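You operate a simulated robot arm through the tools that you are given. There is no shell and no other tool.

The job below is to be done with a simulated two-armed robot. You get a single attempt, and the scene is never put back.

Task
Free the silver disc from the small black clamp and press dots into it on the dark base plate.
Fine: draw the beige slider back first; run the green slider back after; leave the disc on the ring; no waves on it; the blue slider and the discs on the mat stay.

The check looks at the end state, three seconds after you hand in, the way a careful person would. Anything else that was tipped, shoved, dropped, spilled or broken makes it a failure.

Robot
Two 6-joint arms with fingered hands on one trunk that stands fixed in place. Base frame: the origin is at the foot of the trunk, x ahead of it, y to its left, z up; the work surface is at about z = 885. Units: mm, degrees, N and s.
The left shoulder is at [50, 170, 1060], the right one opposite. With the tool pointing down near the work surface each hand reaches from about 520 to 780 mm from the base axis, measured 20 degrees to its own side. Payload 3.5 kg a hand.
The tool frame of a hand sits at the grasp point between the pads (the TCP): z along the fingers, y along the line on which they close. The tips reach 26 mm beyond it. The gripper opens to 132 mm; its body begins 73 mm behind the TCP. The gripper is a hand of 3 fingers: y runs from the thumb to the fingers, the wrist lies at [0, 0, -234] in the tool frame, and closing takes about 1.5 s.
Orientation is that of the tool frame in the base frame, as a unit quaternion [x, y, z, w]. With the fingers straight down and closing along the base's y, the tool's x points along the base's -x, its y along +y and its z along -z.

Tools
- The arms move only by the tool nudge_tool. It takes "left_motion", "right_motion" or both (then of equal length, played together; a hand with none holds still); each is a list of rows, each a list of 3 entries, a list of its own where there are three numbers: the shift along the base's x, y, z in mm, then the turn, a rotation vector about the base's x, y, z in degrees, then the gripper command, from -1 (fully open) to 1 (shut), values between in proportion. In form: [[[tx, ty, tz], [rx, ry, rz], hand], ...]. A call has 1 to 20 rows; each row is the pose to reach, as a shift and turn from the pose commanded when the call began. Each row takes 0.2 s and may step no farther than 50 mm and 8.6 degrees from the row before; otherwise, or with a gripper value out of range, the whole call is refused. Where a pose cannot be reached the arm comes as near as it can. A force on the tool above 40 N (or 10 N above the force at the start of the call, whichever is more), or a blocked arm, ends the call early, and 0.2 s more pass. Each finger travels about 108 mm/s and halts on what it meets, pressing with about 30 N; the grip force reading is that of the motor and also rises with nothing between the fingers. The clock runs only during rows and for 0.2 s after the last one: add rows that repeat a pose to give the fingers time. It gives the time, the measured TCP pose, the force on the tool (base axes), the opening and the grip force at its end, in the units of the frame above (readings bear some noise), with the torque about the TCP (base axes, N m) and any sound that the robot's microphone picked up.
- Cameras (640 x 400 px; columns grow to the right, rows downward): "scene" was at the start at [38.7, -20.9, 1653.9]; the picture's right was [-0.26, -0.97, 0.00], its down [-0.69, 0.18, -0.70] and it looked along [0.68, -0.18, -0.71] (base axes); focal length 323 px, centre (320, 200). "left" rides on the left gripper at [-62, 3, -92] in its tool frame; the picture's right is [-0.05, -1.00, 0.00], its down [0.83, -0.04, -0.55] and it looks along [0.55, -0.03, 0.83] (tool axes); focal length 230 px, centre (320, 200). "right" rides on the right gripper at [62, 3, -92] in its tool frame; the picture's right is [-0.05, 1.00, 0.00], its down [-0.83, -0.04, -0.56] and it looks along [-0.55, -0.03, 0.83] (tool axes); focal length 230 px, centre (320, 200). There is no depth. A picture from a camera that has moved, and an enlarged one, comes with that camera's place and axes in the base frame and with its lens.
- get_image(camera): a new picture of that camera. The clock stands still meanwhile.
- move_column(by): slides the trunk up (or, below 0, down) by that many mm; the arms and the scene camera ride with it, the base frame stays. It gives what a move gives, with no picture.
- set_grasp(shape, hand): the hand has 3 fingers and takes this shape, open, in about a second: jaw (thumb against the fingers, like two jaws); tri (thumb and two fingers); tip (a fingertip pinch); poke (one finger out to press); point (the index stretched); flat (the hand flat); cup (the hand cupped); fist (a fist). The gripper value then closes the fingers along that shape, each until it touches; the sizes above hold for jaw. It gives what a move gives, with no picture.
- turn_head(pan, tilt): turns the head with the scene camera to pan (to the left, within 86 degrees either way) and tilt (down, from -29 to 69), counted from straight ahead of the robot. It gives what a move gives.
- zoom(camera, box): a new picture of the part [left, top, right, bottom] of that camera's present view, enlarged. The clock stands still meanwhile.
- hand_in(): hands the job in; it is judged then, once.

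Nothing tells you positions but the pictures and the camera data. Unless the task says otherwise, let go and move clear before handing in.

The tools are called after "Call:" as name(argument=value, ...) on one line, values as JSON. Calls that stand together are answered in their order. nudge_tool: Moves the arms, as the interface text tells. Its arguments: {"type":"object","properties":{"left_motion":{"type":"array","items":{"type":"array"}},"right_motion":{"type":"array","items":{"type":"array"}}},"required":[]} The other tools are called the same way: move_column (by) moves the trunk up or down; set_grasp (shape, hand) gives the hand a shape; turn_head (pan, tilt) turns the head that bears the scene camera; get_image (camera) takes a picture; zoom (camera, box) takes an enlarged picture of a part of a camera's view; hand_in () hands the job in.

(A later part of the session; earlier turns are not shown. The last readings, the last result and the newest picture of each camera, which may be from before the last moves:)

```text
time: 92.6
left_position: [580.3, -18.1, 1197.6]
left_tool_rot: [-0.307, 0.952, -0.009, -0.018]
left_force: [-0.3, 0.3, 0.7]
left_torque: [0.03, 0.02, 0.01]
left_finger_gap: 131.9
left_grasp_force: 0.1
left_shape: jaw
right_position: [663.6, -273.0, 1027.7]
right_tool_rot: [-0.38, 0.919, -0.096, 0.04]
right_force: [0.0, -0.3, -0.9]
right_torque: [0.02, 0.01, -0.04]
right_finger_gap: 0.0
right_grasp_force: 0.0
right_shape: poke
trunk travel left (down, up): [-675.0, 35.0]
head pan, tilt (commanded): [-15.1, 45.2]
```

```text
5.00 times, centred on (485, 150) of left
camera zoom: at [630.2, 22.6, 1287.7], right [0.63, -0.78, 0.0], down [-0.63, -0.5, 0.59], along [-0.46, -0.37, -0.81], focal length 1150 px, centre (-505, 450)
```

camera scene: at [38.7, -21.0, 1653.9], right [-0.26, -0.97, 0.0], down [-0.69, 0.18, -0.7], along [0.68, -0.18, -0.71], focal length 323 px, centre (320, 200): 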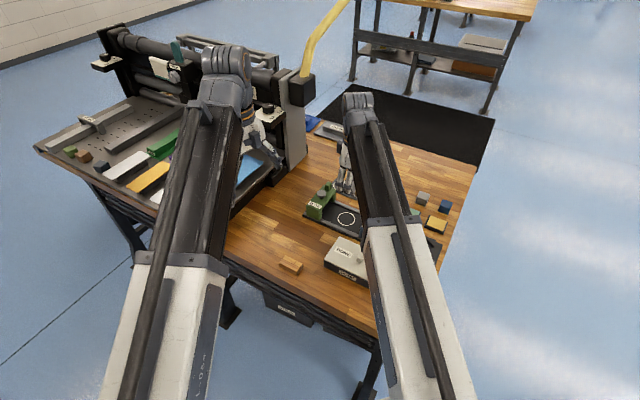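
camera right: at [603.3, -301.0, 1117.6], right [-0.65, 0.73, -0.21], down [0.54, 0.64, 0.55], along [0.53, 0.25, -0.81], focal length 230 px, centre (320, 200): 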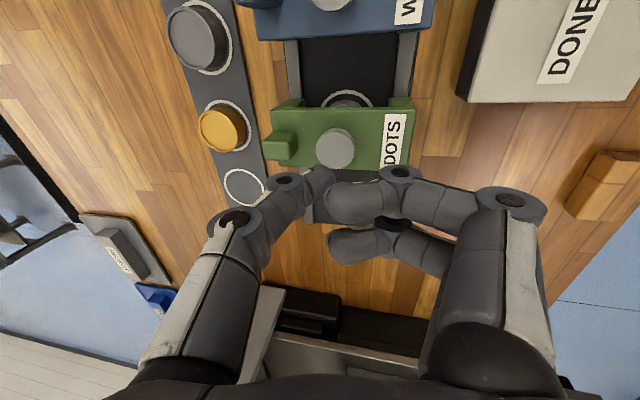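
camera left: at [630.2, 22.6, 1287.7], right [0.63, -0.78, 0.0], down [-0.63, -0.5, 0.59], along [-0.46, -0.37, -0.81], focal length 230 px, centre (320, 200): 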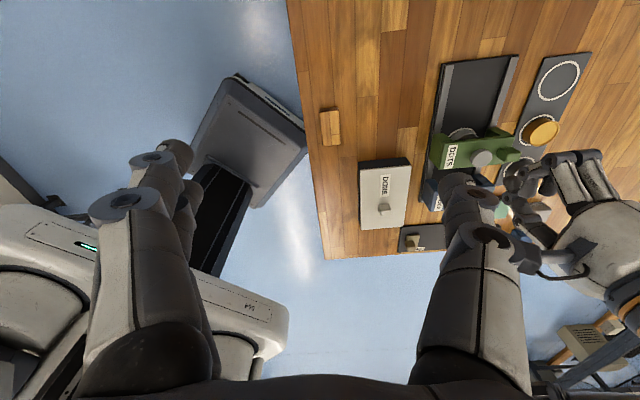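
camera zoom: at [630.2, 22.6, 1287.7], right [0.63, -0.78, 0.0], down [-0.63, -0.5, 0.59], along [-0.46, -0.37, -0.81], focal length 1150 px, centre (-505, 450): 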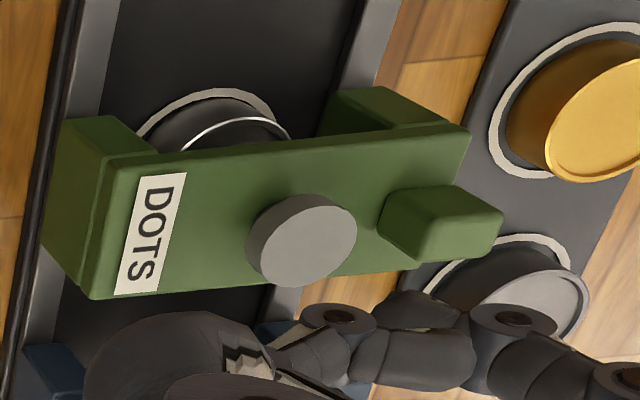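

The button is at about (665.3, -274.5), within 1–2 mm of the disc centre. I'll lower the thumb to just above it and look.

Call:
nudge_tool(right_motion=[[[0, 0.3, -10], [0, 0, 0], -1], [[0, 0.3, -20], [0, 0, 0], -1], [[0, 0.3, -28], [0, 0, 0], -1], [[0, 0.3, -33], [0, 0, 0], -1], [[0, 0.3, -33], [0, 0, 0], -1]])

Call:
zoom(camera="right", box=[230, 60, 450, 240])

Call:
zoom(camera="left", box=[440, 110, 560, 210])

Call:
zoom(camera="scene", box=[310, 170, 380, 240])

```text
time: 93.8
left_position: [579.4, -18.7, 1198.9]
left_tool_rot: [-0.306, 0.952, -0.01, -0.017]
left_force: [-0.5, -0.2, -0.1]
left_torque: [0.02, 0.0, -0.02]
left_finger_gap: 131.8
left_grasp_force: 0.1
left_shape: jaw
right_position: [663.2, -272.9, 995.2]
right_tool_rot: [-0.38, 0.919, -0.096, 0.04]
right_force: [-1.3, 0.0, -0.7]
right_torque: [0.0, 0.01, 0.0]
right_finger_gap: 0.0
right_grasp_force: 0.1
right_shape: poke
trunk travel left (down, up): [-675.0, 35.0]
head pan, tilt (commanded): [-15.1, 45.2]
```

```text
2.22 times, centred on (340, 150) of right
camera zoom: at [603.4, -300.6, 1084.5], right [-0.65, 0.73, -0.21], down [0.54, 0.64, 0.55], along [0.53, 0.25, -0.81], focal length 511 px, centre (276, 311)
```

zoom: 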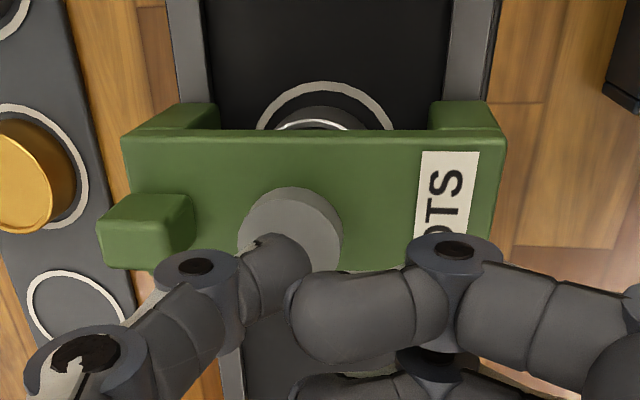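

```text
4.00 times, centred on (500, 160) of left
camera zoom: at [630.2, 22.6, 1287.7], right [0.63, -0.78, 0.0], down [-0.63, -0.5, 0.59], along [-0.46, -0.37, -0.81], focal length 920 px, centre (-400, 360)
```

zoom: 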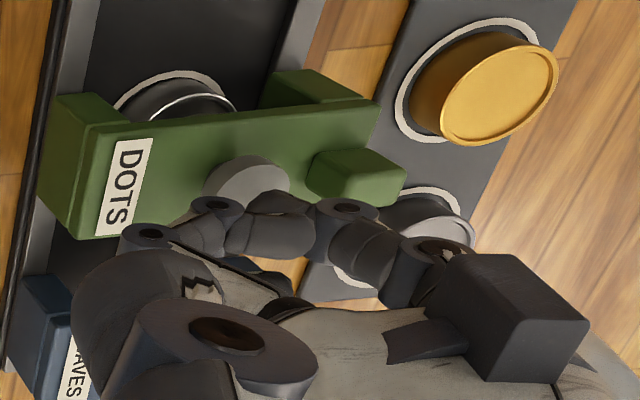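

```text
5.71 times, centred on (345, 205) of scene
camera zoom: at [38.7, -20.9, 1653.9], right [-0.26, -0.97, 0.0], down [-0.69, 0.18, -0.7], along [0.68, -0.18, -0.71], focal length 1846 px, centre (177, 171)
```

zoom: 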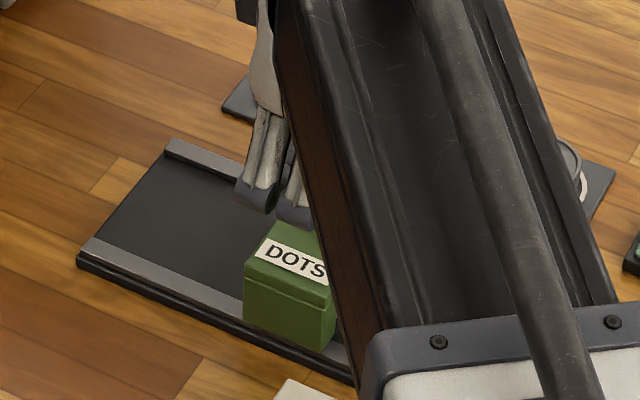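

The thumb tip lines up over the button. I'll lower in small steps until the force shows contact.

Call:
nudge_tool(right_motion=[[[0.5, 0.5, -2], [0, 0, 0], -1], [[1, 1, -4], [0, 0, 0], -1], [[1, 1, -5], [0, 0, 0], -1], [[1, 1, -5], [0, 0, 0], -1]])

Call:
nudge_tool(right_motion=[[[0, 0, -1], [0, 0, 0], -1], [[0, 0, -2], [0, 0, 0], -1], [[0, 0, -2], [0, 0, 0], -1]])

Call:
nudge_tool(right_motion=[[[0, 0, -1], [0, 0, 0], -1], [[0, 0, -2], [0, 0, 0], -1], [[0, 0, -2], [0, 0, 0], -1]])

Call:
zoom(camera="right", box=[230, 60, 450, 240])

Call:
zoom(camera="left", box=[440, 110, 560, 210])

```text
time: 94.8
left_position: [580.3, -18.3, 1197.9]
left_tool_rot: [-0.306, 0.952, -0.009, -0.017]
left_force: [0.1, -0.7, 0.1]
left_torque: [0.01, 0.02, 0.0]
left_finger_gap: 131.6
left_grasp_force: 0.1
left_shape: jaw
right_position: [663.7, -272.0, 990.1]
right_tool_rot: [-0.38, 0.919, -0.096, 0.039]
right_force: [-0.2, -0.4, 1.5]
right_torque: [0.0, -0.01, 0.04]
right_finger_gap: 0.0
right_grasp_force: 0.0
right_shape: poke
trunk travel left (down, up): [-675.0, 35.0]
head pan, tilt (commanded): [-15.1, 45.2]
```

```text
time: 95.6
left_position: [579.9, -20.8, 1199.3]
left_tool_rot: [-0.307, 0.952, -0.01, -0.016]
left_force: [0.6, -0.4, -0.2]
left_torque: [-0.02, -0.04, -0.02]
left_finger_gap: 131.9
left_grasp_force: 0.1
left_shape: jaw
right_position: [664.5, -272.1, 989.1]
right_tool_rot: [-0.381, 0.919, -0.097, 0.04]
right_force: [0.0, -0.4, 1.5]
right_torque: [-0.02, 0.02, 0.0]
right_finger_gap: 0.0
right_grasp_force: 0.1
right_shape: poke
trunk travel left (down, up): [-675.0, 35.0]
head pan, tilt (commanded): [-15.1, 45.2]
```

```text
time: 96.4
left_position: [579.9, -18.2, 1197.9]
left_tool_rot: [-0.306, 0.952, -0.01, -0.017]
left_force: [-0.3, 0.0, -0.2]
left_torque: [-0.03, -0.02, 0.03]
left_finger_gap: 132.2
left_grasp_force: 0.1
left_shape: jaw
right_position: [664.2, -272.9, 986.6]
right_tool_rot: [-0.381, 0.919, -0.097, 0.04]
right_force: [0.8, 0.6, 2.2]
right_torque: [-0.03, -0.02, 0.01]
right_finger_gap: 0.0
right_grasp_force: 0.0
right_shape: poke
trunk travel left (down, up): [-675.0, 35.0]
head pan, tilt (commanded): [-15.1, 45.2]
```

```text
2.22 times, centred on (340, 150) of right
camera zoom: at [604.8, -299.8, 1076.0], right [-0.65, 0.73, -0.21], down [0.54, 0.64, 0.55], along [0.53, 0.25, -0.81], focal length 511 px, centre (276, 311)
```

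zoom: 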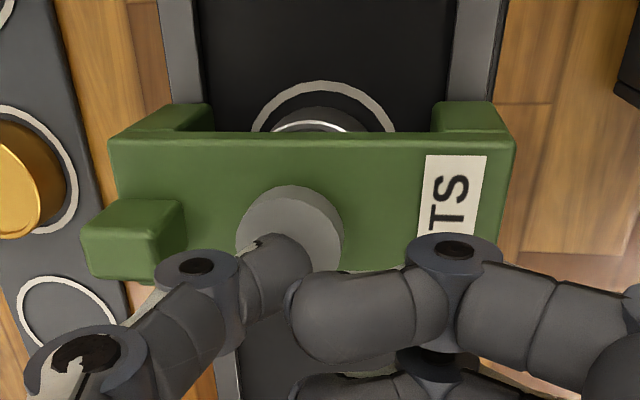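

```text
4.00 times, centred on (500, 160) of left
camera zoom: at [630.1, 22.7, 1287.7], right [0.63, -0.78, 0.0], down [-0.63, -0.5, 0.59], along [-0.46, -0.37, -0.81], focal length 920 px, centre (-400, 360)
```

zoom: 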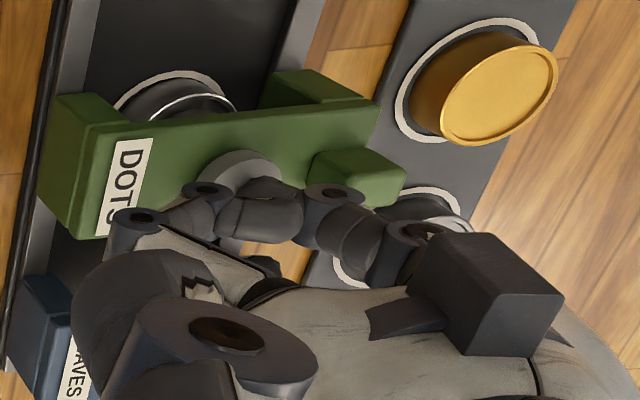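

Contact shows at about 1.5–2 N and the button seems to be yielding. I'll keep pressing down in small steps while watching the force and the gantry.

Call:
nudge_tool(right_motion=[[[0, 0, -1], [0, 0, 0], -1], [[0, 0, -2], [0, 0, 0], -1], [[0, 0, -3], [0, 0, 0], -1], [[0, 0, -3], [0, 0, 0], -1]])

Call:
zoom(camera="right", box=[230, 60, 450, 240])

Call:
nudge_tool(right_motion=[[[0, 0, -1], [0, 0, 0], -1], [[0, 0, -2], [0, 0, 0], -1], [[0, 0, -3], [0, 0, 0], -1], [[0, 0, -3], [0, 0, 0], -1]])

Call:
zoom(camera="right", box=[230, 60, 450, 240])

Call:
zoom(camera="left", box=[440, 110, 560, 210])

```text
time: 97.4
left_position: [579.7, -17.7, 1199.8]
left_tool_rot: [-0.306, 0.952, -0.008, -0.016]
left_force: [-0.3, 0.2, -0.1]
left_torque: [0.04, 0.05, -0.03]
left_finger_gap: 131.8
left_grasp_force: 0.1
left_shape: jaw
right_position: [663.3, -271.5, 984.8]
right_tool_rot: [-0.38, 0.919, -0.098, 0.042]
right_force: [2.4, -1.8, 20.3]
right_torque: [-0.14, -0.02, -0.02]
right_finger_gap: 0.0
right_grasp_force: 0.1
right_shape: poke
trunk travel left (down, up): [-675.0, 35.0]
head pan, tilt (commanded): [-15.1, 45.2]
```

```text
2.22 times, centred on (340, 150) of right
camera zoom: at [604.3, -299.5, 1074.8], right [-0.65, 0.73, -0.21], down [0.53, 0.64, 0.55], along [0.54, 0.25, -0.81], focal length 511 px, centre (276, 311)
```

zoom: 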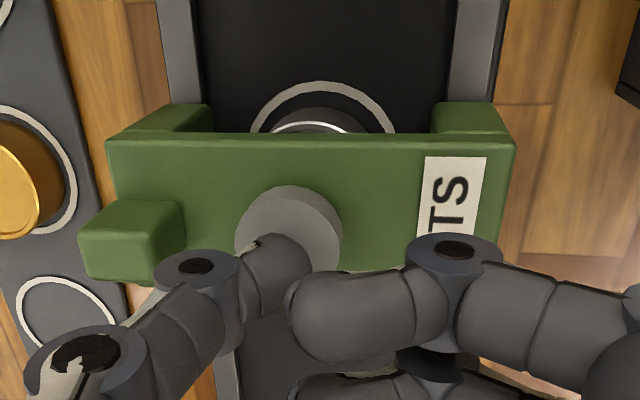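

```text
time: 98.3
left_position: [579.6, -18.1, 1199.2]
left_tool_rot: [-0.307, 0.952, -0.009, -0.017]
left_force: [-0.4, -0.7, 0.6]
left_torque: [0.04, 0.01, -0.01]
left_finger_gap: 131.6
left_grasp_force: 0.0
left_shape: jaw
right_position: [666.5, -274.1, 984.7]
right_tool_rot: [-0.38, 0.918, -0.099, 0.045]
right_force: [-1.8, 0.2, 17.4]
right_torque: [-0.1, 0.05, 0.01]
right_finger_gap: 0.0
right_grasp_force: 0.0
right_shape: poke
trunk travel left (down, up): [-675.0, 35.0]
head pan, tilt (commanded): [-15.1, 45.2]
stopped in row 4 (right hand): the force on the tool passed its limit at 40 N (the readings are from after the stop); the commanded pose is now the measured one
```

```text
2.22 times, centred on (340, 150) of right
camera zoom: at [605.0, -300.4, 1074.0], right [-0.65, 0.73, -0.22], down [0.53, 0.64, 0.56], along [0.54, 0.25, -0.8], focal length 511 px, centre (276, 311)
```

zoom: 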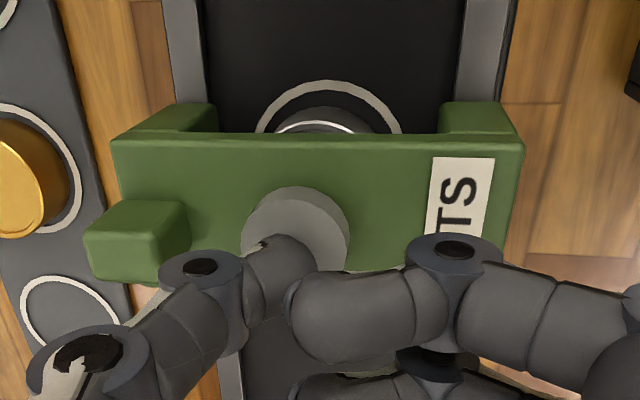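

```text
4.00 times, centred on (500, 160) of left
camera zoom: at [629.1, 22.6, 1287.9], right [0.63, -0.78, 0.01], down [-0.63, -0.5, 0.59], along [-0.45, -0.37, -0.81], focal length 920 px, centre (-400, 360)
```

zoom: 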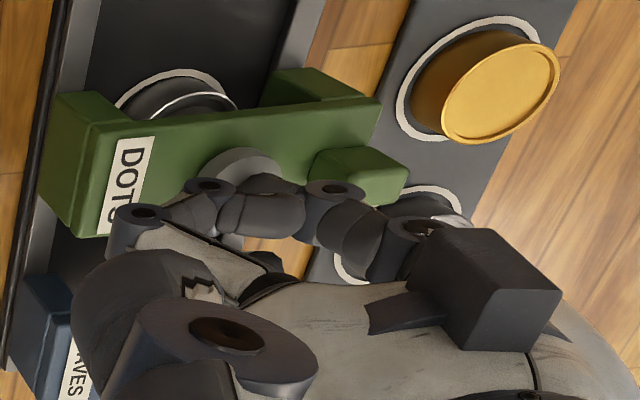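

The button went down about 5 mm under light load, then met a firm stop at about 40 N, which is consistent with the die meeting the disc. I'll hold a firm press briefly so the stamp is complete.

Call:
nudge_tool(right_motion=[[[0, 0, -0.6], [0, 0, 0], -1], [[0, 0, -1.2], [0, 0, 0], -1], [[0, 0, -1.2], [0, 0, 0], -1], [[0, 0, -1.2], [0, 0, 0], -1]])

Call:
zoom(camera="left", box=[440, 110, 560, 210])

Call:
zoom(camera="right", box=[290, 80, 400, 190])

```text
time: 99.3
left_position: [578.2, -18.7, 1200.1]
left_tool_rot: [-0.306, 0.952, -0.01, -0.015]
left_force: [1.5, 0.9, 0.7]
left_torque: [0.0, -0.04, -0.03]
left_finger_gap: 131.9
left_grasp_force: 0.0
left_shape: jaw
right_position: [665.3, -272.8, 983.9]
right_tool_rot: [-0.38, 0.918, -0.1, 0.044]
right_force: [4.4, -2.3, 35.1]
right_torque: [-0.28, -0.04, 0.04]
right_finger_gap: 0.0
right_grasp_force: 0.0
right_shape: poke
trunk travel left (down, up): [-675.0, 35.0]
head pan, tilt (commanded): [-15.1, 45.2]
```

```text
4.00 times, centred on (500, 160) of left
camera zoom: at [628.1, 23.4, 1289.0], right [0.63, -0.78, 0.01], down [-0.63, -0.5, 0.59], along [-0.45, -0.37, -0.81], focal length 920 px, centre (-400, 360)
```

zoom: 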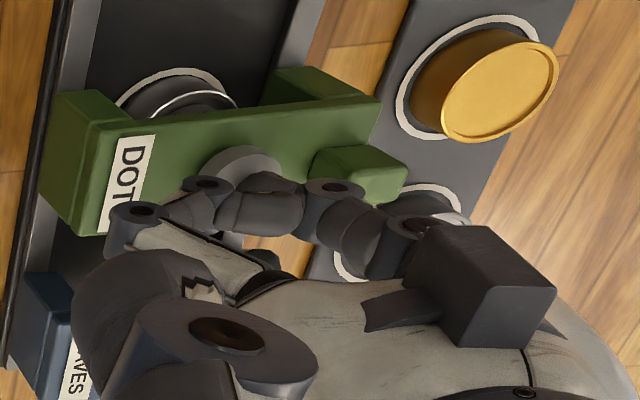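

```text
3.64 times, centred on (345, 135) of right
camera zoom: at [604.2, -299.9, 1073.8], right [-0.65, 0.73, -0.22], down [0.53, 0.64, 0.56], along [0.54, 0.25, -0.8], focal length 837 px, centre (229, 436)
```

zoom: 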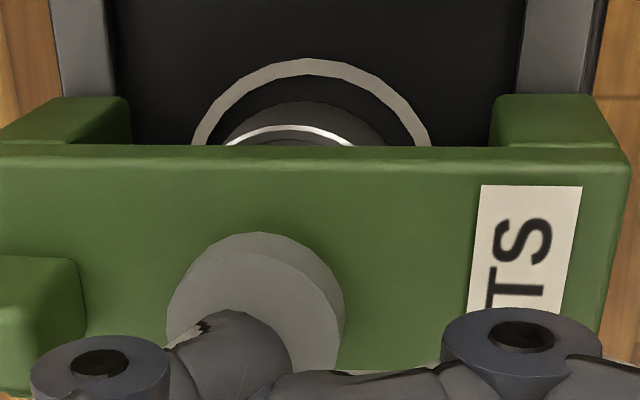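

The press is held at about 35 N. I'll lift off now and check the button and gantry.

Call:
nudge_tool(right_motion=[[[0, 0, 2], [0, 0, 0], -1], [[0, 0, 5], [0, 0, 0], -1], [[0, 0, 10], [0, 0, 0], -1], [[0, 0, 20], [0, 0, 0], -1], [[0, 0, 30], [0, 0, 0], -1], [[0, 0, 40], [0, 0, 0], -1], [[0, 0, 50], [0, 0, 0], -1], [[0, 0, 60], [0, 0, 0], -1], [[0, 0, 60], [0, 0, 0], -1]])

Call:
zoom(camera="left", box=[440, 110, 560, 210])

Call:
zoom(camera="right", box=[250, 40, 450, 220])

```text
time: 101.3
left_position: [580.0, -18.6, 1198.9]
left_tool_rot: [-0.307, 0.952, -0.009, -0.018]
left_force: [0.6, -0.1, 0.4]
left_torque: [0.0, 0.02, 0.01]
left_finger_gap: 131.7
left_grasp_force: 0.1
left_shape: jaw
right_position: [665.1, -272.3, 1040.6]
right_tool_rot: [-0.38, 0.919, -0.099, 0.041]
right_force: [0.1, -0.5, -0.6]
right_torque: [0.0, 0.01, 0.01]
right_finger_gap: 0.3
right_grasp_force: 0.1
right_shape: poke
trunk travel left (down, up): [-675.0, 35.0]
head pan, tilt (commanded): [-15.1, 45.2]
```

```text
4.00 times, centred on (500, 160) of left
camera zoom: at [630.2, 22.6, 1287.7], right [0.63, -0.78, 0.0], down [-0.63, -0.5, 0.59], along [-0.46, -0.37, -0.81], focal length 920 px, centre (-400, 360)
```

zoom: 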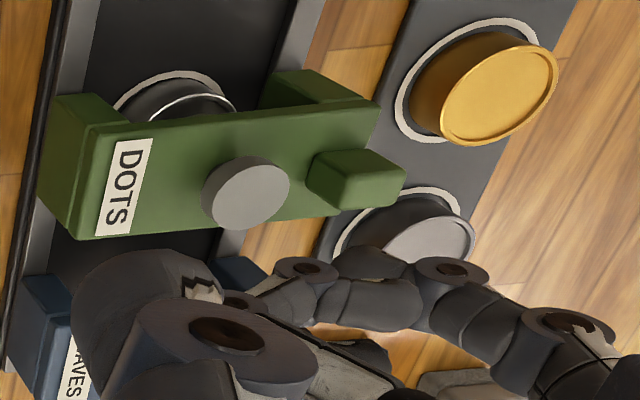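

```text
2.22 times, centred on (350, 130) of right
camera zoom: at [605.0, -299.8, 1130.9], right [-0.65, 0.73, -0.21], down [0.53, 0.64, 0.55], along [0.54, 0.25, -0.81], focal length 511 px, centre (253, 356)
```

zoom: 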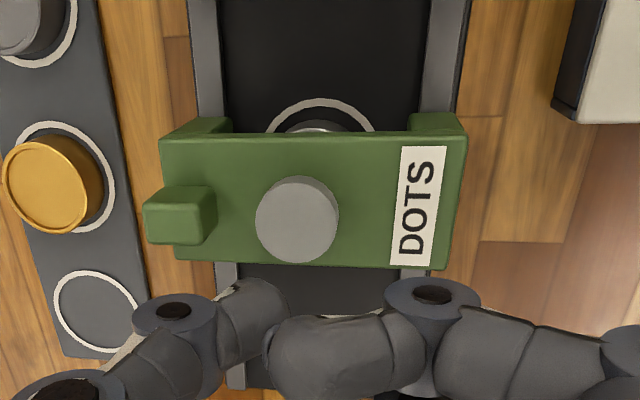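

The button sprang back and the gantry hasn't shifted. I'll reopen the hand to jaw here in free air and check that it separates cleanly.

Call:
set_grasp(hand="right", shape="jaw")

Call:
nudge_tool(right_motion=[[[0, 0, 0], [0, 0, 0], -1], [[0, 0, 0], [0, 0, 0], -1], [[0, 0, 0], [0, 0, 0], -1], [[0, 0, 0], [0, 0, 0], -1]])

Call:
get_image(camera="right")

```text
time: 102.2
left_position: [581.3, -18.3, 1198.5]
left_tool_rot: [-0.306, 0.952, -0.009, -0.017]
left_force: [-0.4, -0.2, 0.2]
left_torque: [0.03, -0.01, 0.01]
left_finger_gap: 131.8
left_grasp_force: 0.1
left_shape: jaw
right_position: [665.0, -271.9, 1040.9]
right_tool_rot: [-0.38, 0.919, -0.098, 0.042]
right_force: [-0.3, 0.4, 0.9]
right_torque: [0.03, 0.02, 0.03]
right_finger_gap: 131.7
right_grasp_force: 0.1
right_shape: jaw
trunk travel left (down, up): [-675.0, 35.0]
head pan, tilt (commanded): [-15.1, 45.2]
```

```text
time: 103.2
left_position: [579.8, -19.5, 1199.2]
left_tool_rot: [-0.307, 0.951, -0.009, -0.017]
left_force: [0.2, 0.4, 0.2]
left_torque: [0.0, -0.01, -0.01]
left_finger_gap: 132.1
left_grasp_force: 0.1
left_shape: jaw
right_position: [665.7, -272.0, 1041.5]
right_tool_rot: [-0.38, 0.919, -0.098, 0.042]
right_force: [0.0, -0.1, 0.3]
right_torque: [0.0, 0.02, 0.0]
right_finger_gap: 132.1
right_grasp_force: 0.0
right_shape: jaw
trunk travel left (down, up): [-675.0, 35.0]
head pan, tilt (commanded): [-15.1, 45.2]
```

```text
taken
camera right: at [605.1, -299.8, 1130.9], right [-0.65, 0.73, -0.21], down [0.53, 0.64, 0.55], along [0.54, 0.25, -0.81], focal length 230 px, centre (320, 200)
```

right: 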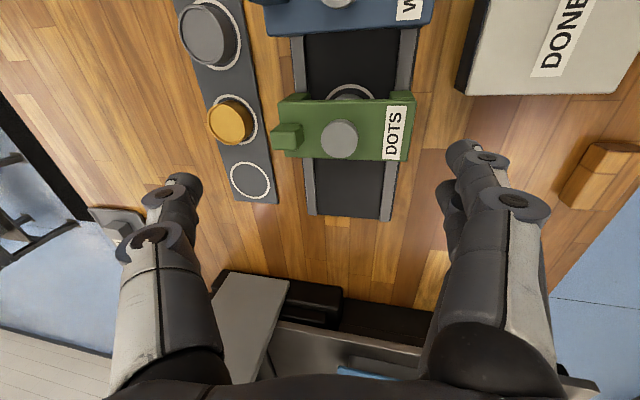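

The hand opened cleanly. I'll level it, turn back to -45° yaw and go above the green handle again.

Call:
nudge_tool(right_motion=[[[0, 0, 5], [3, 3, 0], -0.2], [[0, 0, 10], [6, 6, 0], 0.1], [[0, 0, 10], [8.6, 8.6, 0], 0.1], [[0, 0, 10], [8.6, 8.6, 0], 0.1]])

Call:
nudge_tool(right_motion=[[[3, -2, 0], [0, 0, -7.5], 0.1], [[6, -4, 0], [0, 0, -15], 0.1], [[9, -6, 0], [0, 0, -22.5], 0.1], [[12, -8, 0], [0, 0, -30], 0.1], [[15, -10, 0], [0, 0, -37.5], 0.1], [[18, -12, 0], [0, 0, -45], 0.1], [[21, -15, 0], [0, 0, -52.5], 0.1], [[24, -18, 0], [0, 0, -60], 0.1], [[27, -21, 0], [0, 0, -67.5], 0.1], [[29, -24, 0], [0, 0, -75], 0.1], [[30, -26, 0], [0, 0, -82.5], 0.1], [[31, -28, 0], [0, 0, -90], 0.1], [[31, -28, 0], [0, 0, -90], 0.1]])

Call:
nudge_tool(right_motion=[[[0, 0, 0], [-2.7, -2.7, 0], 0.1], [[0, 0, 0], [-5.4, -5.4, 0], 0.1], [[0, 0, 0], [-8, -8, 0], 0.1], [[0, 0, -10], [-10.6, -10.6, 0], 0.2], [[0, 0, -20], [-10.6, -10.6, 0], 0.2], [[0, 0, -20], [-10.6, -10.6, 0], 0.2]])

Call:
get_image(camera="right")

Call:
zoom(camera="left", box=[430, 50, 600, 200])

```text
time: 104.2
left_position: [581.1, -18.2, 1198.9]
left_tool_rot: [-0.306, 0.952, -0.009, -0.018]
left_force: [0.4, 0.4, -0.7]
left_torque: [-0.02, -0.04, -0.02]
left_finger_gap: 131.7
left_grasp_force: 0.1
left_shape: jaw
right_position: [664.9, -271.9, 1052.1]
right_tool_rot: [-0.383, 0.924, -0.001, 0.002]
right_force: [0.2, -0.4, -0.3]
right_torque: [0.0, 0.02, -0.01]
right_finger_gap: 60.1
right_grasp_force: 0.0
right_shape: jaw
trunk travel left (down, up): [-675.0, 35.0]
head pan, tilt (commanded): [-15.1, 45.2]
```

```text
time: 107.0
left_position: [580.8, -18.6, 1198.9]
left_tool_rot: [-0.307, 0.952, -0.01, -0.018]
left_force: [0.3, -0.1, 0.2]
left_torque: [0.01, -0.01, -0.01]
left_finger_gap: 132.1
left_grasp_force: 0.1
left_shape: jaw
right_position: [696.6, -300.9, 1051.0]
right_tool_rot: [0.383, 0.924, -0.001, 0.0]
right_force: [-0.2, -0.6, -0.1]
right_torque: [0.0, 0.01, -0.03]
right_finger_gap: 60.0
right_grasp_force: 0.1
right_shape: jaw
trunk travel left (down, up): [-675.0, 35.0]
head pan, tilt (commanded): [-15.1, 45.2]
```

```text
time: 108.4
left_position: [580.5, -18.2, 1199.2]
left_tool_rot: [-0.307, 0.952, -0.008, -0.018]
left_force: [0.2, -0.1, -0.4]
left_torque: [0.0, 0.0, 0.02]
left_finger_gap: 131.8
left_grasp_force: 0.1
left_shape: jaw
right_position: [696.5, -300.4, 1031.2]
right_tool_rot: [0.379, 0.916, -0.052, 0.122]
right_force: [-0.3, -0.5, 0.9]
right_torque: [0.02, -0.03, 0.03]
right_finger_gap: 53.6
right_grasp_force: 0.1
right_shape: jaw
trunk travel left (down, up): [-675.0, 35.0]
head pan, tilt (commanded): [-15.1, 45.2]
```

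```text
taken
camera right: at [639.0, -239.3, 1104.9], right [0.74, 0.67, 0.01], down [0.43, -0.49, 0.75], along [0.51, -0.55, -0.66], focal length 230 px, centre (320, 200)
```

right: 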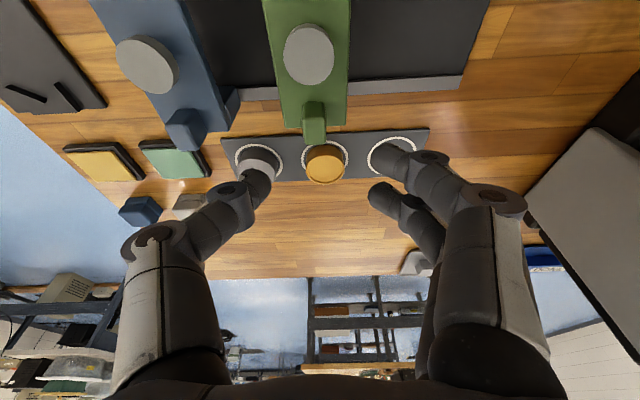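

```text
2.67 times, centred on (515, 125) of left
camera zoom: at [630.2, 22.6, 1287.7], right [0.63, -0.78, 0.0], down [-0.63, -0.5, 0.59], along [-0.46, -0.37, -0.81], focal length 614 px, centre (-200, 400)
```

zoom: 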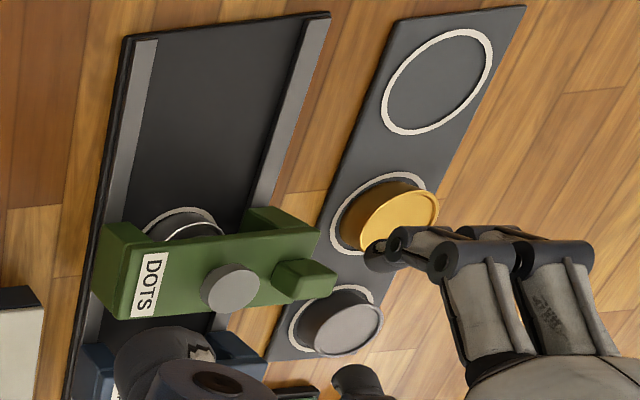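

Aligned above the handle. I'll descend and close on it again.

Call:
nudge_tool(right_motion=[[[0, 0, -12], [0, 0, 0], 0.2], [[0, 0, -24], [0, 0, 0], 0.2], [[0, 0, -36], [0, 0, 0], 0.2], [[0, 0, -47], [0, 0, 0], 0.2], [[0, 0, -57.5], [0, 0, 0], 0.2], [[0, 0, -57.5], [0, 0, 0], 0.4], [[0, 0, -57.5], [0, 0, 0], 0.4]])

Call:
zoom(camera="right", box=[210, 60, 450, 260])

Call:
zoom(camera="left", box=[430, 50, 600, 200])

```text
time: 110.0
left_position: [580.1, -17.7, 1198.9]
left_tool_rot: [-0.307, 0.952, -0.009, -0.016]
left_force: [-0.3, 0.1, 0.2]
left_torque: [-0.03, -0.01, 0.0]
left_finger_gap: 132.0
left_grasp_force: 0.0
left_shape: jaw
right_position: [696.8, -300.3, 973.4]
right_tool_rot: [0.379, 0.916, -0.05, 0.121]
right_force: [0.2, 0.6, 0.2]
right_torque: [-0.01, 0.02, 0.0]
right_finger_gap: 40.0
right_grasp_force: 0.1
right_shape: jaw
trunk travel left (down, up): [-675.0, 35.0]
head pan, tilt (commanded): [-15.1, 45.2]
```

```text
2.00 times, centred on (330, 160) of right
camera zoom: at [639.2, -238.5, 1047.4], right [0.74, 0.67, 0.01], down [0.43, -0.49, 0.75], along [0.51, -0.55, -0.66], focal length 460 px, centre (300, 280)
```

zoom: 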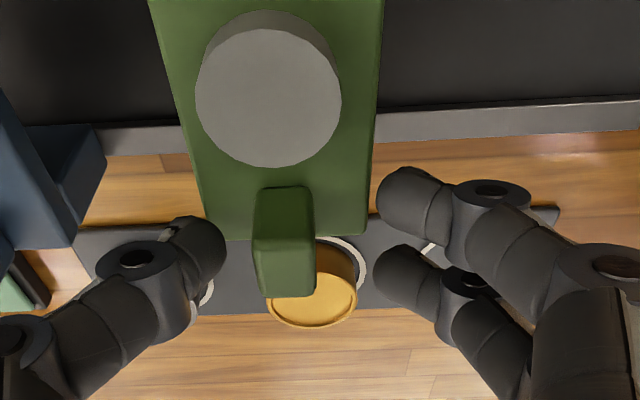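

```text
2.67 times, centred on (515, 125) of left
camera zoom: at [630.2, 22.6, 1287.7], right [0.63, -0.78, 0.0], down [-0.63, -0.5, 0.59], along [-0.46, -0.37, -0.81], focal length 614 px, centre (-200, 400)
```

zoom: 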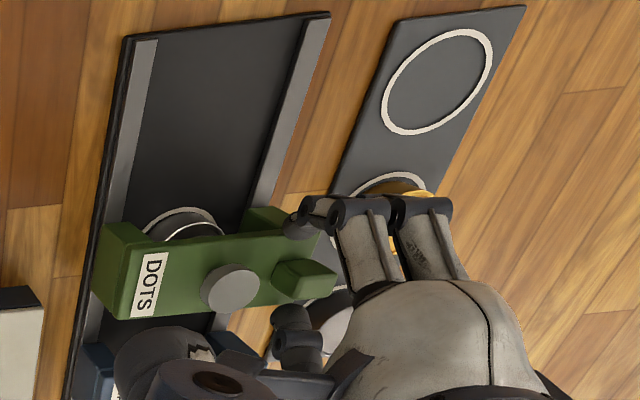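

Call:
nudge_tool(right_motion=[[[0, 0, 0], [0, 0, 0], 0.55], [[0, 0, 0], [0, 0, 0], 0.7], [[0, 0, 0], [0, 0, 0], 0.85], [[0, 0, 0], [0, 0, 0], 1], [[0, 0, 0], [0, 0, 0], 1], [[0, 0, 0], [0, 0, 0], 1]])

Call:
zoom(camera="right", box=[210, 60, 450, 260])

Call:
nudge_tool(right_motion=[[[3.5, 3.5, 0], [0, 0, 0], 1], [[7, 7, 0], [0, 0, 0], 1], [[10.6, 10.6, 0], [0, 0, 0], 1], [[14.1, 14.1, 0], [0, 0, 0], 1], [[17.7, 17.7, 0], [0, 0, 0], 1], [[21.2, 21.2, 0], [0, 0, 0], 1], [[24.7, 24.7, 0], [0, 0, 0], 1], [[28.3, 28.3, 0], [0, 0, 0], 1]])

Call:
get_image(camera="right")

Call:
zoom(camera="left", box=[430, 50, 600, 200])

```text
time: 111.4
left_position: [580.2, -17.7, 1197.5]
left_tool_rot: [-0.307, 0.952, -0.009, -0.017]
left_force: [-0.2, -0.3, -0.2]
left_torque: [-0.01, -0.05, -0.01]
left_finger_gap: 131.9
left_grasp_force: 0.0
left_shape: jaw
right_position: [697.1, -299.3, 974.0]
right_tool_rot: [0.38, 0.916, -0.051, 0.121]
right_force: [1.0, -0.7, 0.1]
right_torque: [0.2, -0.07, 0.0]
right_finger_gap: 16.1
right_grasp_force: 30.2
right_shape: jaw
trunk travel left (down, up): [-675.0, 35.0]
head pan, tilt (commanded): [-15.1, 45.2]
```

```text
2.00 times, centred on (330, 160) of right
camera zoom: at [639.3, -238.5, 1047.4], right [0.74, 0.67, 0.01], down [0.43, -0.49, 0.75], along [0.51, -0.55, -0.66], focal length 460 px, centre (300, 280)
```

zoom: 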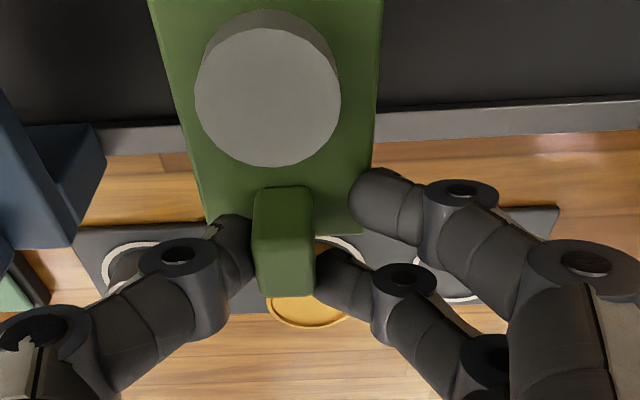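

```text
time: 113.2
left_position: [580.7, -18.4, 1199.1]
left_tool_rot: [-0.307, 0.952, -0.009, -0.018]
left_force: [-0.6, 0.1, 0.8]
left_torque: [-0.02, 0.0, 0.07]
left_finger_gap: 132.0
left_grasp_force: 0.0
left_shape: jaw
right_position: [725.2, -270.6, 973.5]
right_tool_rot: [0.38, 0.916, -0.051, 0.121]
right_force: [-4.1, 4.7, -1.6]
right_torque: [0.29, 0.02, 0.05]
right_finger_gap: 15.7
right_grasp_force: 29.6
right_shape: jaw
trunk travel left (down, up): [-675.0, 35.0]
head pan, tilt (commanded): [-15.1, 45.2]
```

```text
taken
camera right: at [668.4, -209.7, 1047.4], right [0.74, 0.67, 0.01], down [0.43, -0.49, 0.75], along [0.51, -0.55, -0.66], focal length 230 px, centre (320, 200)
```

right: 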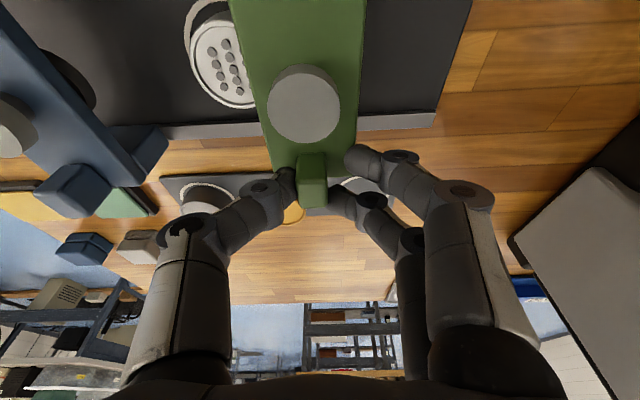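

```text
2.67 times, centred on (515, 125) of left
camera zoom: at [630.0, 23.2, 1287.8], right [0.63, -0.78, 0.01], down [-0.63, -0.5, 0.59], along [-0.46, -0.37, -0.81], focal length 614 px, centre (-200, 400)
```

zoom: 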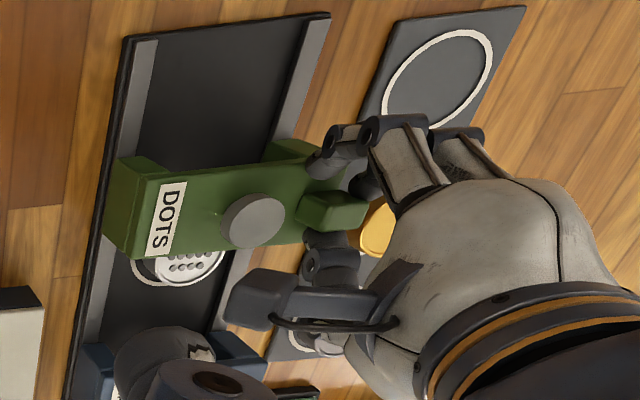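

Dots show clearly on the disc, and there is no disturbance. I'll go on running the green slider back toward its home end.

Call:
nudge_tool(right_motion=[[[3.5, 3.5, 0], [0, 0, 0], 1], [[7, 7, 0], [0, 0, 0], 1], [[10.6, 10.6, 0], [0, 0, 0], 1], [[14.1, 14.1, 0], [0, 0, 0], 1], [[17.7, 17.7, 0], [0, 0, 0], 1], [[21.2, 21.2, 0], [0, 0, 0], 1], [[24.7, 24.7, 0], [0, 0, 0], 1], [[28.3, 28.3, 0], [0, 0, 0], 1], [[30.5, 30.5, 0], [0, 0, 0], 1]])

Call:
get_image(camera="right")

Call:
zoom(camera="left", box=[430, 50, 600, 200])

```text
time: 115.2
left_position: [580.3, -19.3, 1199.4]
left_tool_rot: [-0.307, 0.952, -0.009, -0.017]
left_force: [0.2, -0.5, -1.0]
left_torque: [-0.02, -0.03, 0.0]
left_finger_gap: 131.9
left_grasp_force: 0.1
left_shape: jaw
right_position: [754.7, -240.9, 973.7]
right_tool_rot: [0.38, 0.916, -0.051, 0.121]
right_force: [-4.0, 4.2, -3.1]
right_torque: [0.27, -0.01, -0.04]
right_finger_gap: 15.8
right_grasp_force: 30.1
right_shape: jaw
trunk travel left (down, up): [-675.0, 35.0]
head pan, tilt (commanded): [-15.1, 45.2]
```

```text
taken
camera right: at [698.7, -179.8, 1047.3], right [0.74, 0.67, 0.01], down [0.43, -0.49, 0.75], along [0.51, -0.55, -0.66], focal length 230 px, centre (320, 200)
```

right: 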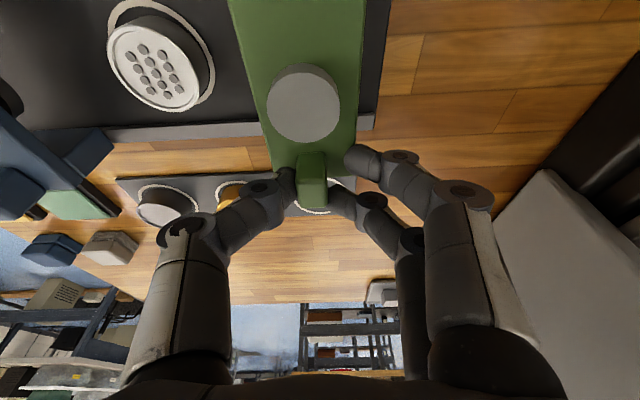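

```text
2.67 times, centred on (515, 125) of left
camera zoom: at [630.0, 23.0, 1287.7], right [0.63, -0.78, 0.0], down [-0.63, -0.5, 0.59], along [-0.46, -0.37, -0.81], focal length 614 px, centre (-200, 400)
```

zoom: 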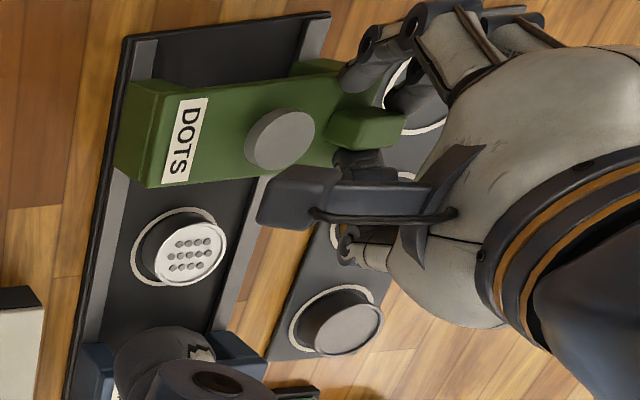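

About 5 mm remains to the original spot. I'll finish in small steps, watching for the end stop.

Call:
nudge_tool(right_motion=[[[1.2, 1.2, 0], [0, 0, 0], 1], [[2.4, 2.4, 0], [0, 0, 0], 1], [[2.4, 2.4, 0], [0, 0, 0], 1]])

Call:
nudge_tool(right_motion=[[[0.8, 0.8, 0], [0, 0, 0], 1], [[1.4, 1.4, 0], [0, 0, 0], 1], [[1.4, 1.4, 0], [0, 0, 0], 1]])

Call:
zoom(camera="left", box=[435, 45, 565, 165])

Call:
zoom(camera="right", box=[210, 60, 450, 260])

```text
time: 116.0
left_position: [580.9, -17.9, 1199.0]
left_tool_rot: [-0.307, 0.952, -0.009, -0.017]
left_force: [-0.3, 0.4, 0.4]
left_torque: [0.0, 0.0, -0.02]
left_finger_gap: 132.0
left_grasp_force: 0.1
left_shape: jaw
right_position: [757.9, -239.4, 973.9]
right_tool_rot: [0.379, 0.916, -0.052, 0.122]
right_force: [-3.1, 3.0, 0.7]
right_torque: [0.22, -0.09, -0.04]
right_finger_gap: 15.8
right_grasp_force: 29.4
right_shape: jaw
trunk travel left (down, up): [-675.0, 35.0]
head pan, tilt (commanded): [-15.1, 45.2]
```

```text
time: 116.8
left_position: [579.8, -18.0, 1199.1]
left_tool_rot: [-0.307, 0.952, -0.009, -0.018]
left_force: [0.1, 0.4, 0.1]
left_torque: [0.02, -0.02, -0.03]
left_finger_gap: 132.0
left_grasp_force: 0.0
left_shape: jaw
right_position: [758.9, -237.1, 974.1]
right_tool_rot: [0.379, 0.916, -0.052, 0.122]
right_force: [-4.2, 3.6, 2.9]
right_torque: [0.26, -0.04, -0.02]
right_finger_gap: 15.9
right_grasp_force: 29.7
right_shape: jaw
trunk travel left (down, up): [-675.0, 35.0]
head pan, tilt (commanded): [-15.1, 45.2]
```

```text
3.33 times, centred on (500, 105) of left
camera zoom: at [629.6, 23.1, 1288.0], right [0.63, -0.78, 0.01], down [-0.63, -0.5, 0.59], along [-0.46, -0.37, -0.81], focal length 767 px, centre (-280, 517)
```

zoom: 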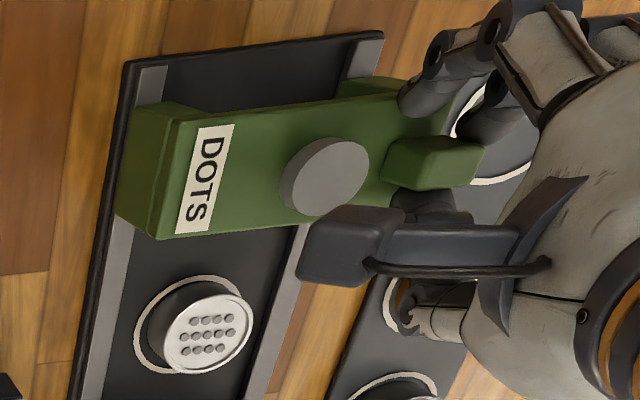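

```text
2.00 times, centred on (330, 160) of right
camera zoom: at [702.2, -176.3, 1047.2], right [0.74, 0.67, 0.01], down [0.43, -0.49, 0.75], along [0.51, -0.55, -0.66], focal length 460 px, centre (300, 280)
```

zoom: 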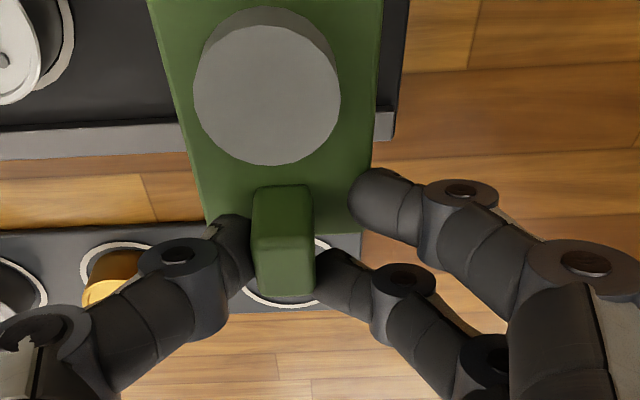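

The slider matches its starting picture almost exactly. I'll give one tiny further nudge to see whether it is against its stop.

Call:
nudge_tool(right_motion=[[[0.6, 0.6, 0], [0, 0, 0], 1], [[0.6, 0.6, 0], [0, 0, 0], 1]])

Call:
zoom(camera="left", box=[435, 45, 565, 165])

```text
time: 117.4
left_position: [579.4, -19.6, 1199.3]
left_tool_rot: [-0.307, 0.952, -0.009, -0.018]
left_force: [0.1, -0.3, -0.1]
left_torque: [-0.01, 0.0, -0.02]
left_finger_gap: 131.5
left_grasp_force: 0.0
left_shape: jaw
right_position: [760.3, -237.7, 974.3]
right_tool_rot: [0.379, 0.916, -0.051, 0.122]
right_force: [-5.9, 3.1, 2.5]
right_torque: [0.26, 0.0, -0.03]
right_finger_gap: 16.0
right_grasp_force: 29.7
right_shape: jaw
trunk travel left (down, up): [-675.0, 35.0]
head pan, tilt (commanded): [-15.1, 45.2]
```

```text
3.33 times, centred on (500, 105) of left
camera zoom: at [629.3, 22.9, 1288.1], right [0.63, -0.78, 0.01], down [-0.63, -0.5, 0.59], along [-0.45, -0.37, -0.81], focal length 767 px, centre (-280, 517)
```

zoom: 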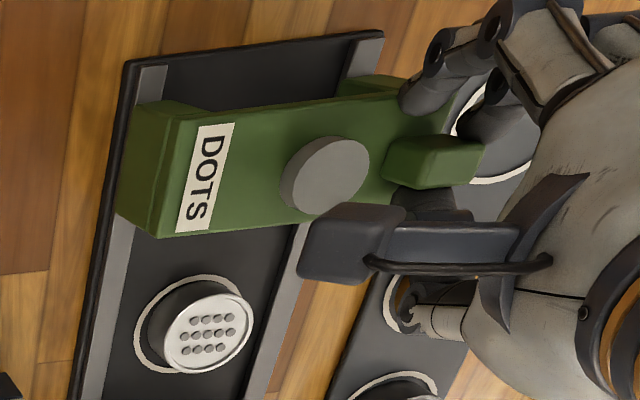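

The green slider is home. I'll open, rise clear and back away.

Call:
nudge_tool(right_motion=[[[0, 0, 0], [0, 0, 0], 0.8], [[0, 0, 0], [0, 0, 0], 0.6], [[0, 0, 0], [0, 0, 0], 0.4], [[0, 0, 0], [0, 0, 0], 0.2], [[0, 0, 0], [0, 0, 0], 0.2], [[0, 0, 15], [0, 0, 0], 0.2], [[0, 0, 30], [0, 0, 0], 0.2], [[0, 0, 50], [0, 0, 0], 0.2], [[0, 0, 75], [0, 0, 0], 0.1], [[0, 0, 100], [0, 0, 0], 0], [[0, 0, 100], [0, 0, 0], 0]])

Call:
get_image(camera="right")

Call:
zoom(camera="left", box=[435, 45, 565, 165])

```text
time: 119.8
left_position: [580.2, -18.2, 1198.2]
left_tool_rot: [-0.307, 0.952, -0.009, -0.017]
left_force: [0.6, 1.1, -0.7]
left_torque: [-0.01, -0.03, -0.01]
left_finger_gap: 131.9
left_grasp_force: 0.1
left_shape: jaw
right_position: [760.5, -237.4, 1074.5]
right_tool_rot: [0.38, 0.916, -0.051, 0.121]
right_force: [-0.3, 0.8, -0.1]
right_torque: [0.0, -0.01, -0.03]
right_finger_gap: 65.7
right_grasp_force: 0.0
right_shape: jaw
trunk travel left (down, up): [-675.0, 35.0]
head pan, tilt (commanded): [-15.1, 45.2]
```

```text
taken
camera right: at [703.2, -175.9, 1147.2], right [0.74, 0.67, 0.01], down [0.43, -0.49, 0.75], along [0.51, -0.55, -0.66], focal length 230 px, centre (320, 200)
```

right: 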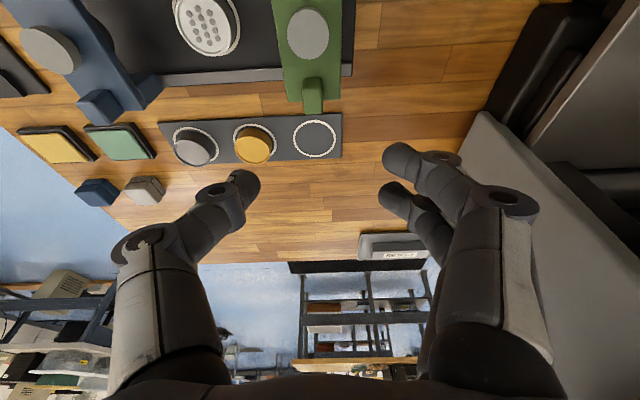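

```text
3.33 times, centred on (500, 105) of left
camera zoom: at [630.2, 22.6, 1287.7], right [0.63, -0.78, 0.0], down [-0.63, -0.5, 0.59], along [-0.46, -0.37, -0.81], focal length 767 px, centre (-280, 517)
```

zoom: 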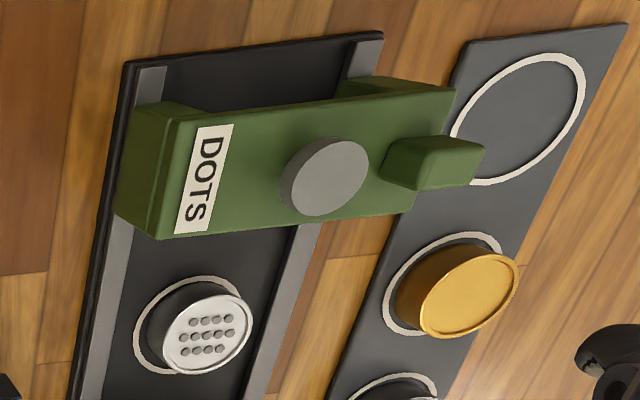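

Everything matches the starting layout, with dots on the disc. I'll retract the right hand high and back, then inspect the whole scene.

Call:
nudge_tool(right_motion=[[[-10, -10, 20], [2, 2, 0], 0], [[-35, -32, 40], [4, 4, 0], -0.3], [[-65, -59, 50], [6, 6, 0], -0.5], [[-95, -86, 50], [8, 8, 0], -0.7], [[-125, -113, 50], [10.6, 10.6, 0], -1], [[-155, -140, 50], [10.6, 10.6, 0], -1], [[-185, -167, 50], [10.6, 10.6, 0], -1], [[-215, -194, 50], [10.6, 10.6, 0], -1], [[-245, -221, 50], [10.6, 10.6, 0], -1], [[-275, -248, 50], [10.6, 10.6, 0], -1], [[-297, -268, 50], [10.6, 10.6, 0], -1], [[-297, -268, 50], [10.6, 10.6, 0], -1]])

Call:
get_image(camera="scene")

Call:
zoom(camera="scene", box=[280, 150, 460, 300])

Call:
get_image(camera="left")

```text
time: 122.4
left_position: [580.3, -19.0, 1198.6]
left_tool_rot: [-0.307, 0.952, -0.01, -0.016]
left_force: [-0.1, -0.3, 0.2]
left_torque: [0.01, 0.01, -0.01]
left_finger_gap: 131.7
left_grasp_force: 0.1
left_shape: jaw
right_position: [464.1, -504.8, 1123.8]
right_tool_rot: [0.382, 0.924, -0.001, 0.001]
right_force: [-1.1, 0.3, -0.4]
right_torque: [-0.04, 0.01, -0.02]
right_finger_gap: 131.9
right_grasp_force: 0.2
right_shape: jaw
trunk travel left (down, up): [-675.0, 35.0]
head pan, tilt (commanded): [-15.1, 45.2]
```

```text
taken
camera scene: at [38.7, -20.8, 1653.9], right [-0.26, -0.97, 0.0], down [-0.69, 0.18, -0.7], along [0.68, -0.18, -0.71], focal length 323 px, centre (320, 200)
```

scene: 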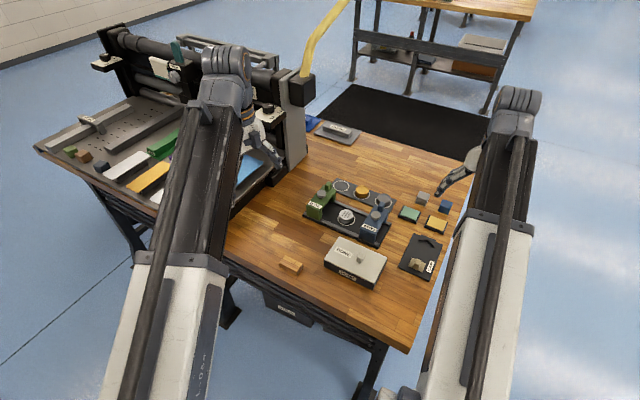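

```text
2.67 times, centred on (370, 225) of scene
camera zoom: at [38.7, -20.8, 1653.9], right [-0.26, -0.97, 0.0], down [-0.69, 0.18, -0.7], along [0.68, -0.18, -0.71], focal length 862 px, centre (187, 133)
```

zoom: 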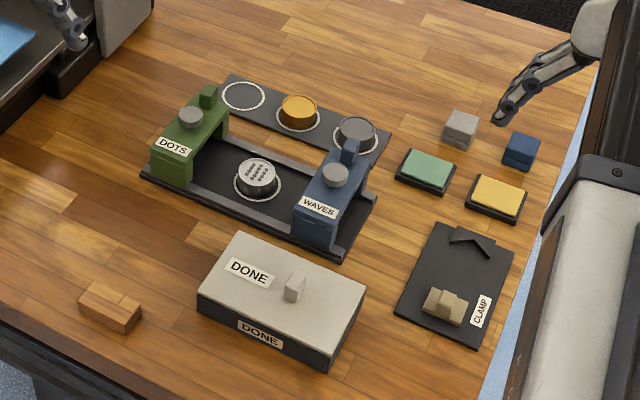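

```text
taken
camera left: at [630.3, 22.6, 1287.7], right [0.63, -0.78, 0.0], down [-0.63, -0.5, 0.59], along [-0.46, -0.37, -0.81], focal length 230 px, centre (320, 200)
```

left: 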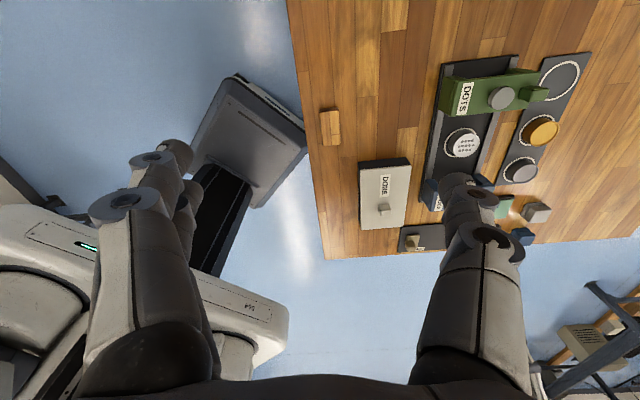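

The scene matches the start except for the intended changes. I'll take one last close look at the disc on its ring and at the clamp.

Call:
zoom(camera="scene", box=[310, 180, 400, 250])

Call:
zoom(camera="scene", box=[390, 225, 450, 285])

```text
5.71 times, centred on (355, 215) of scene
camera zoom: at [38.7, -20.8, 1653.9], right [-0.26, -0.97, 0.0], down [-0.69, 0.18, -0.7], along [0.68, -0.18, -0.71], focal length 1846 px, centre (120, 114)
```

zoom: 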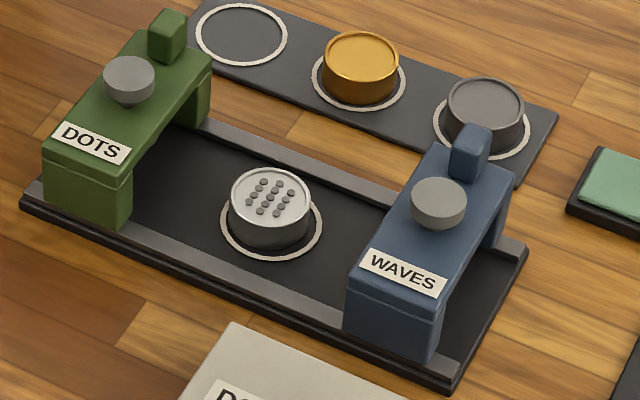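

```text
6.67 times, centred on (420, 255) of scene
camera zoom: at [38.7, -20.8, 1653.9], right [-0.26, -0.97, 0.0], down [-0.69, 0.18, -0.7], along [0.68, -0.18, -0.71], focal length 2154 px, centre (-347, -167)
```

zoom: 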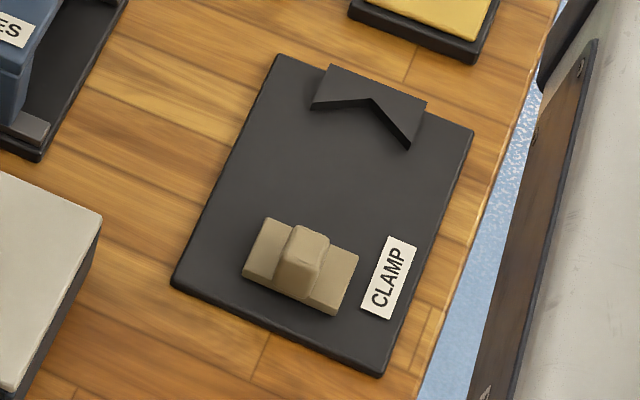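

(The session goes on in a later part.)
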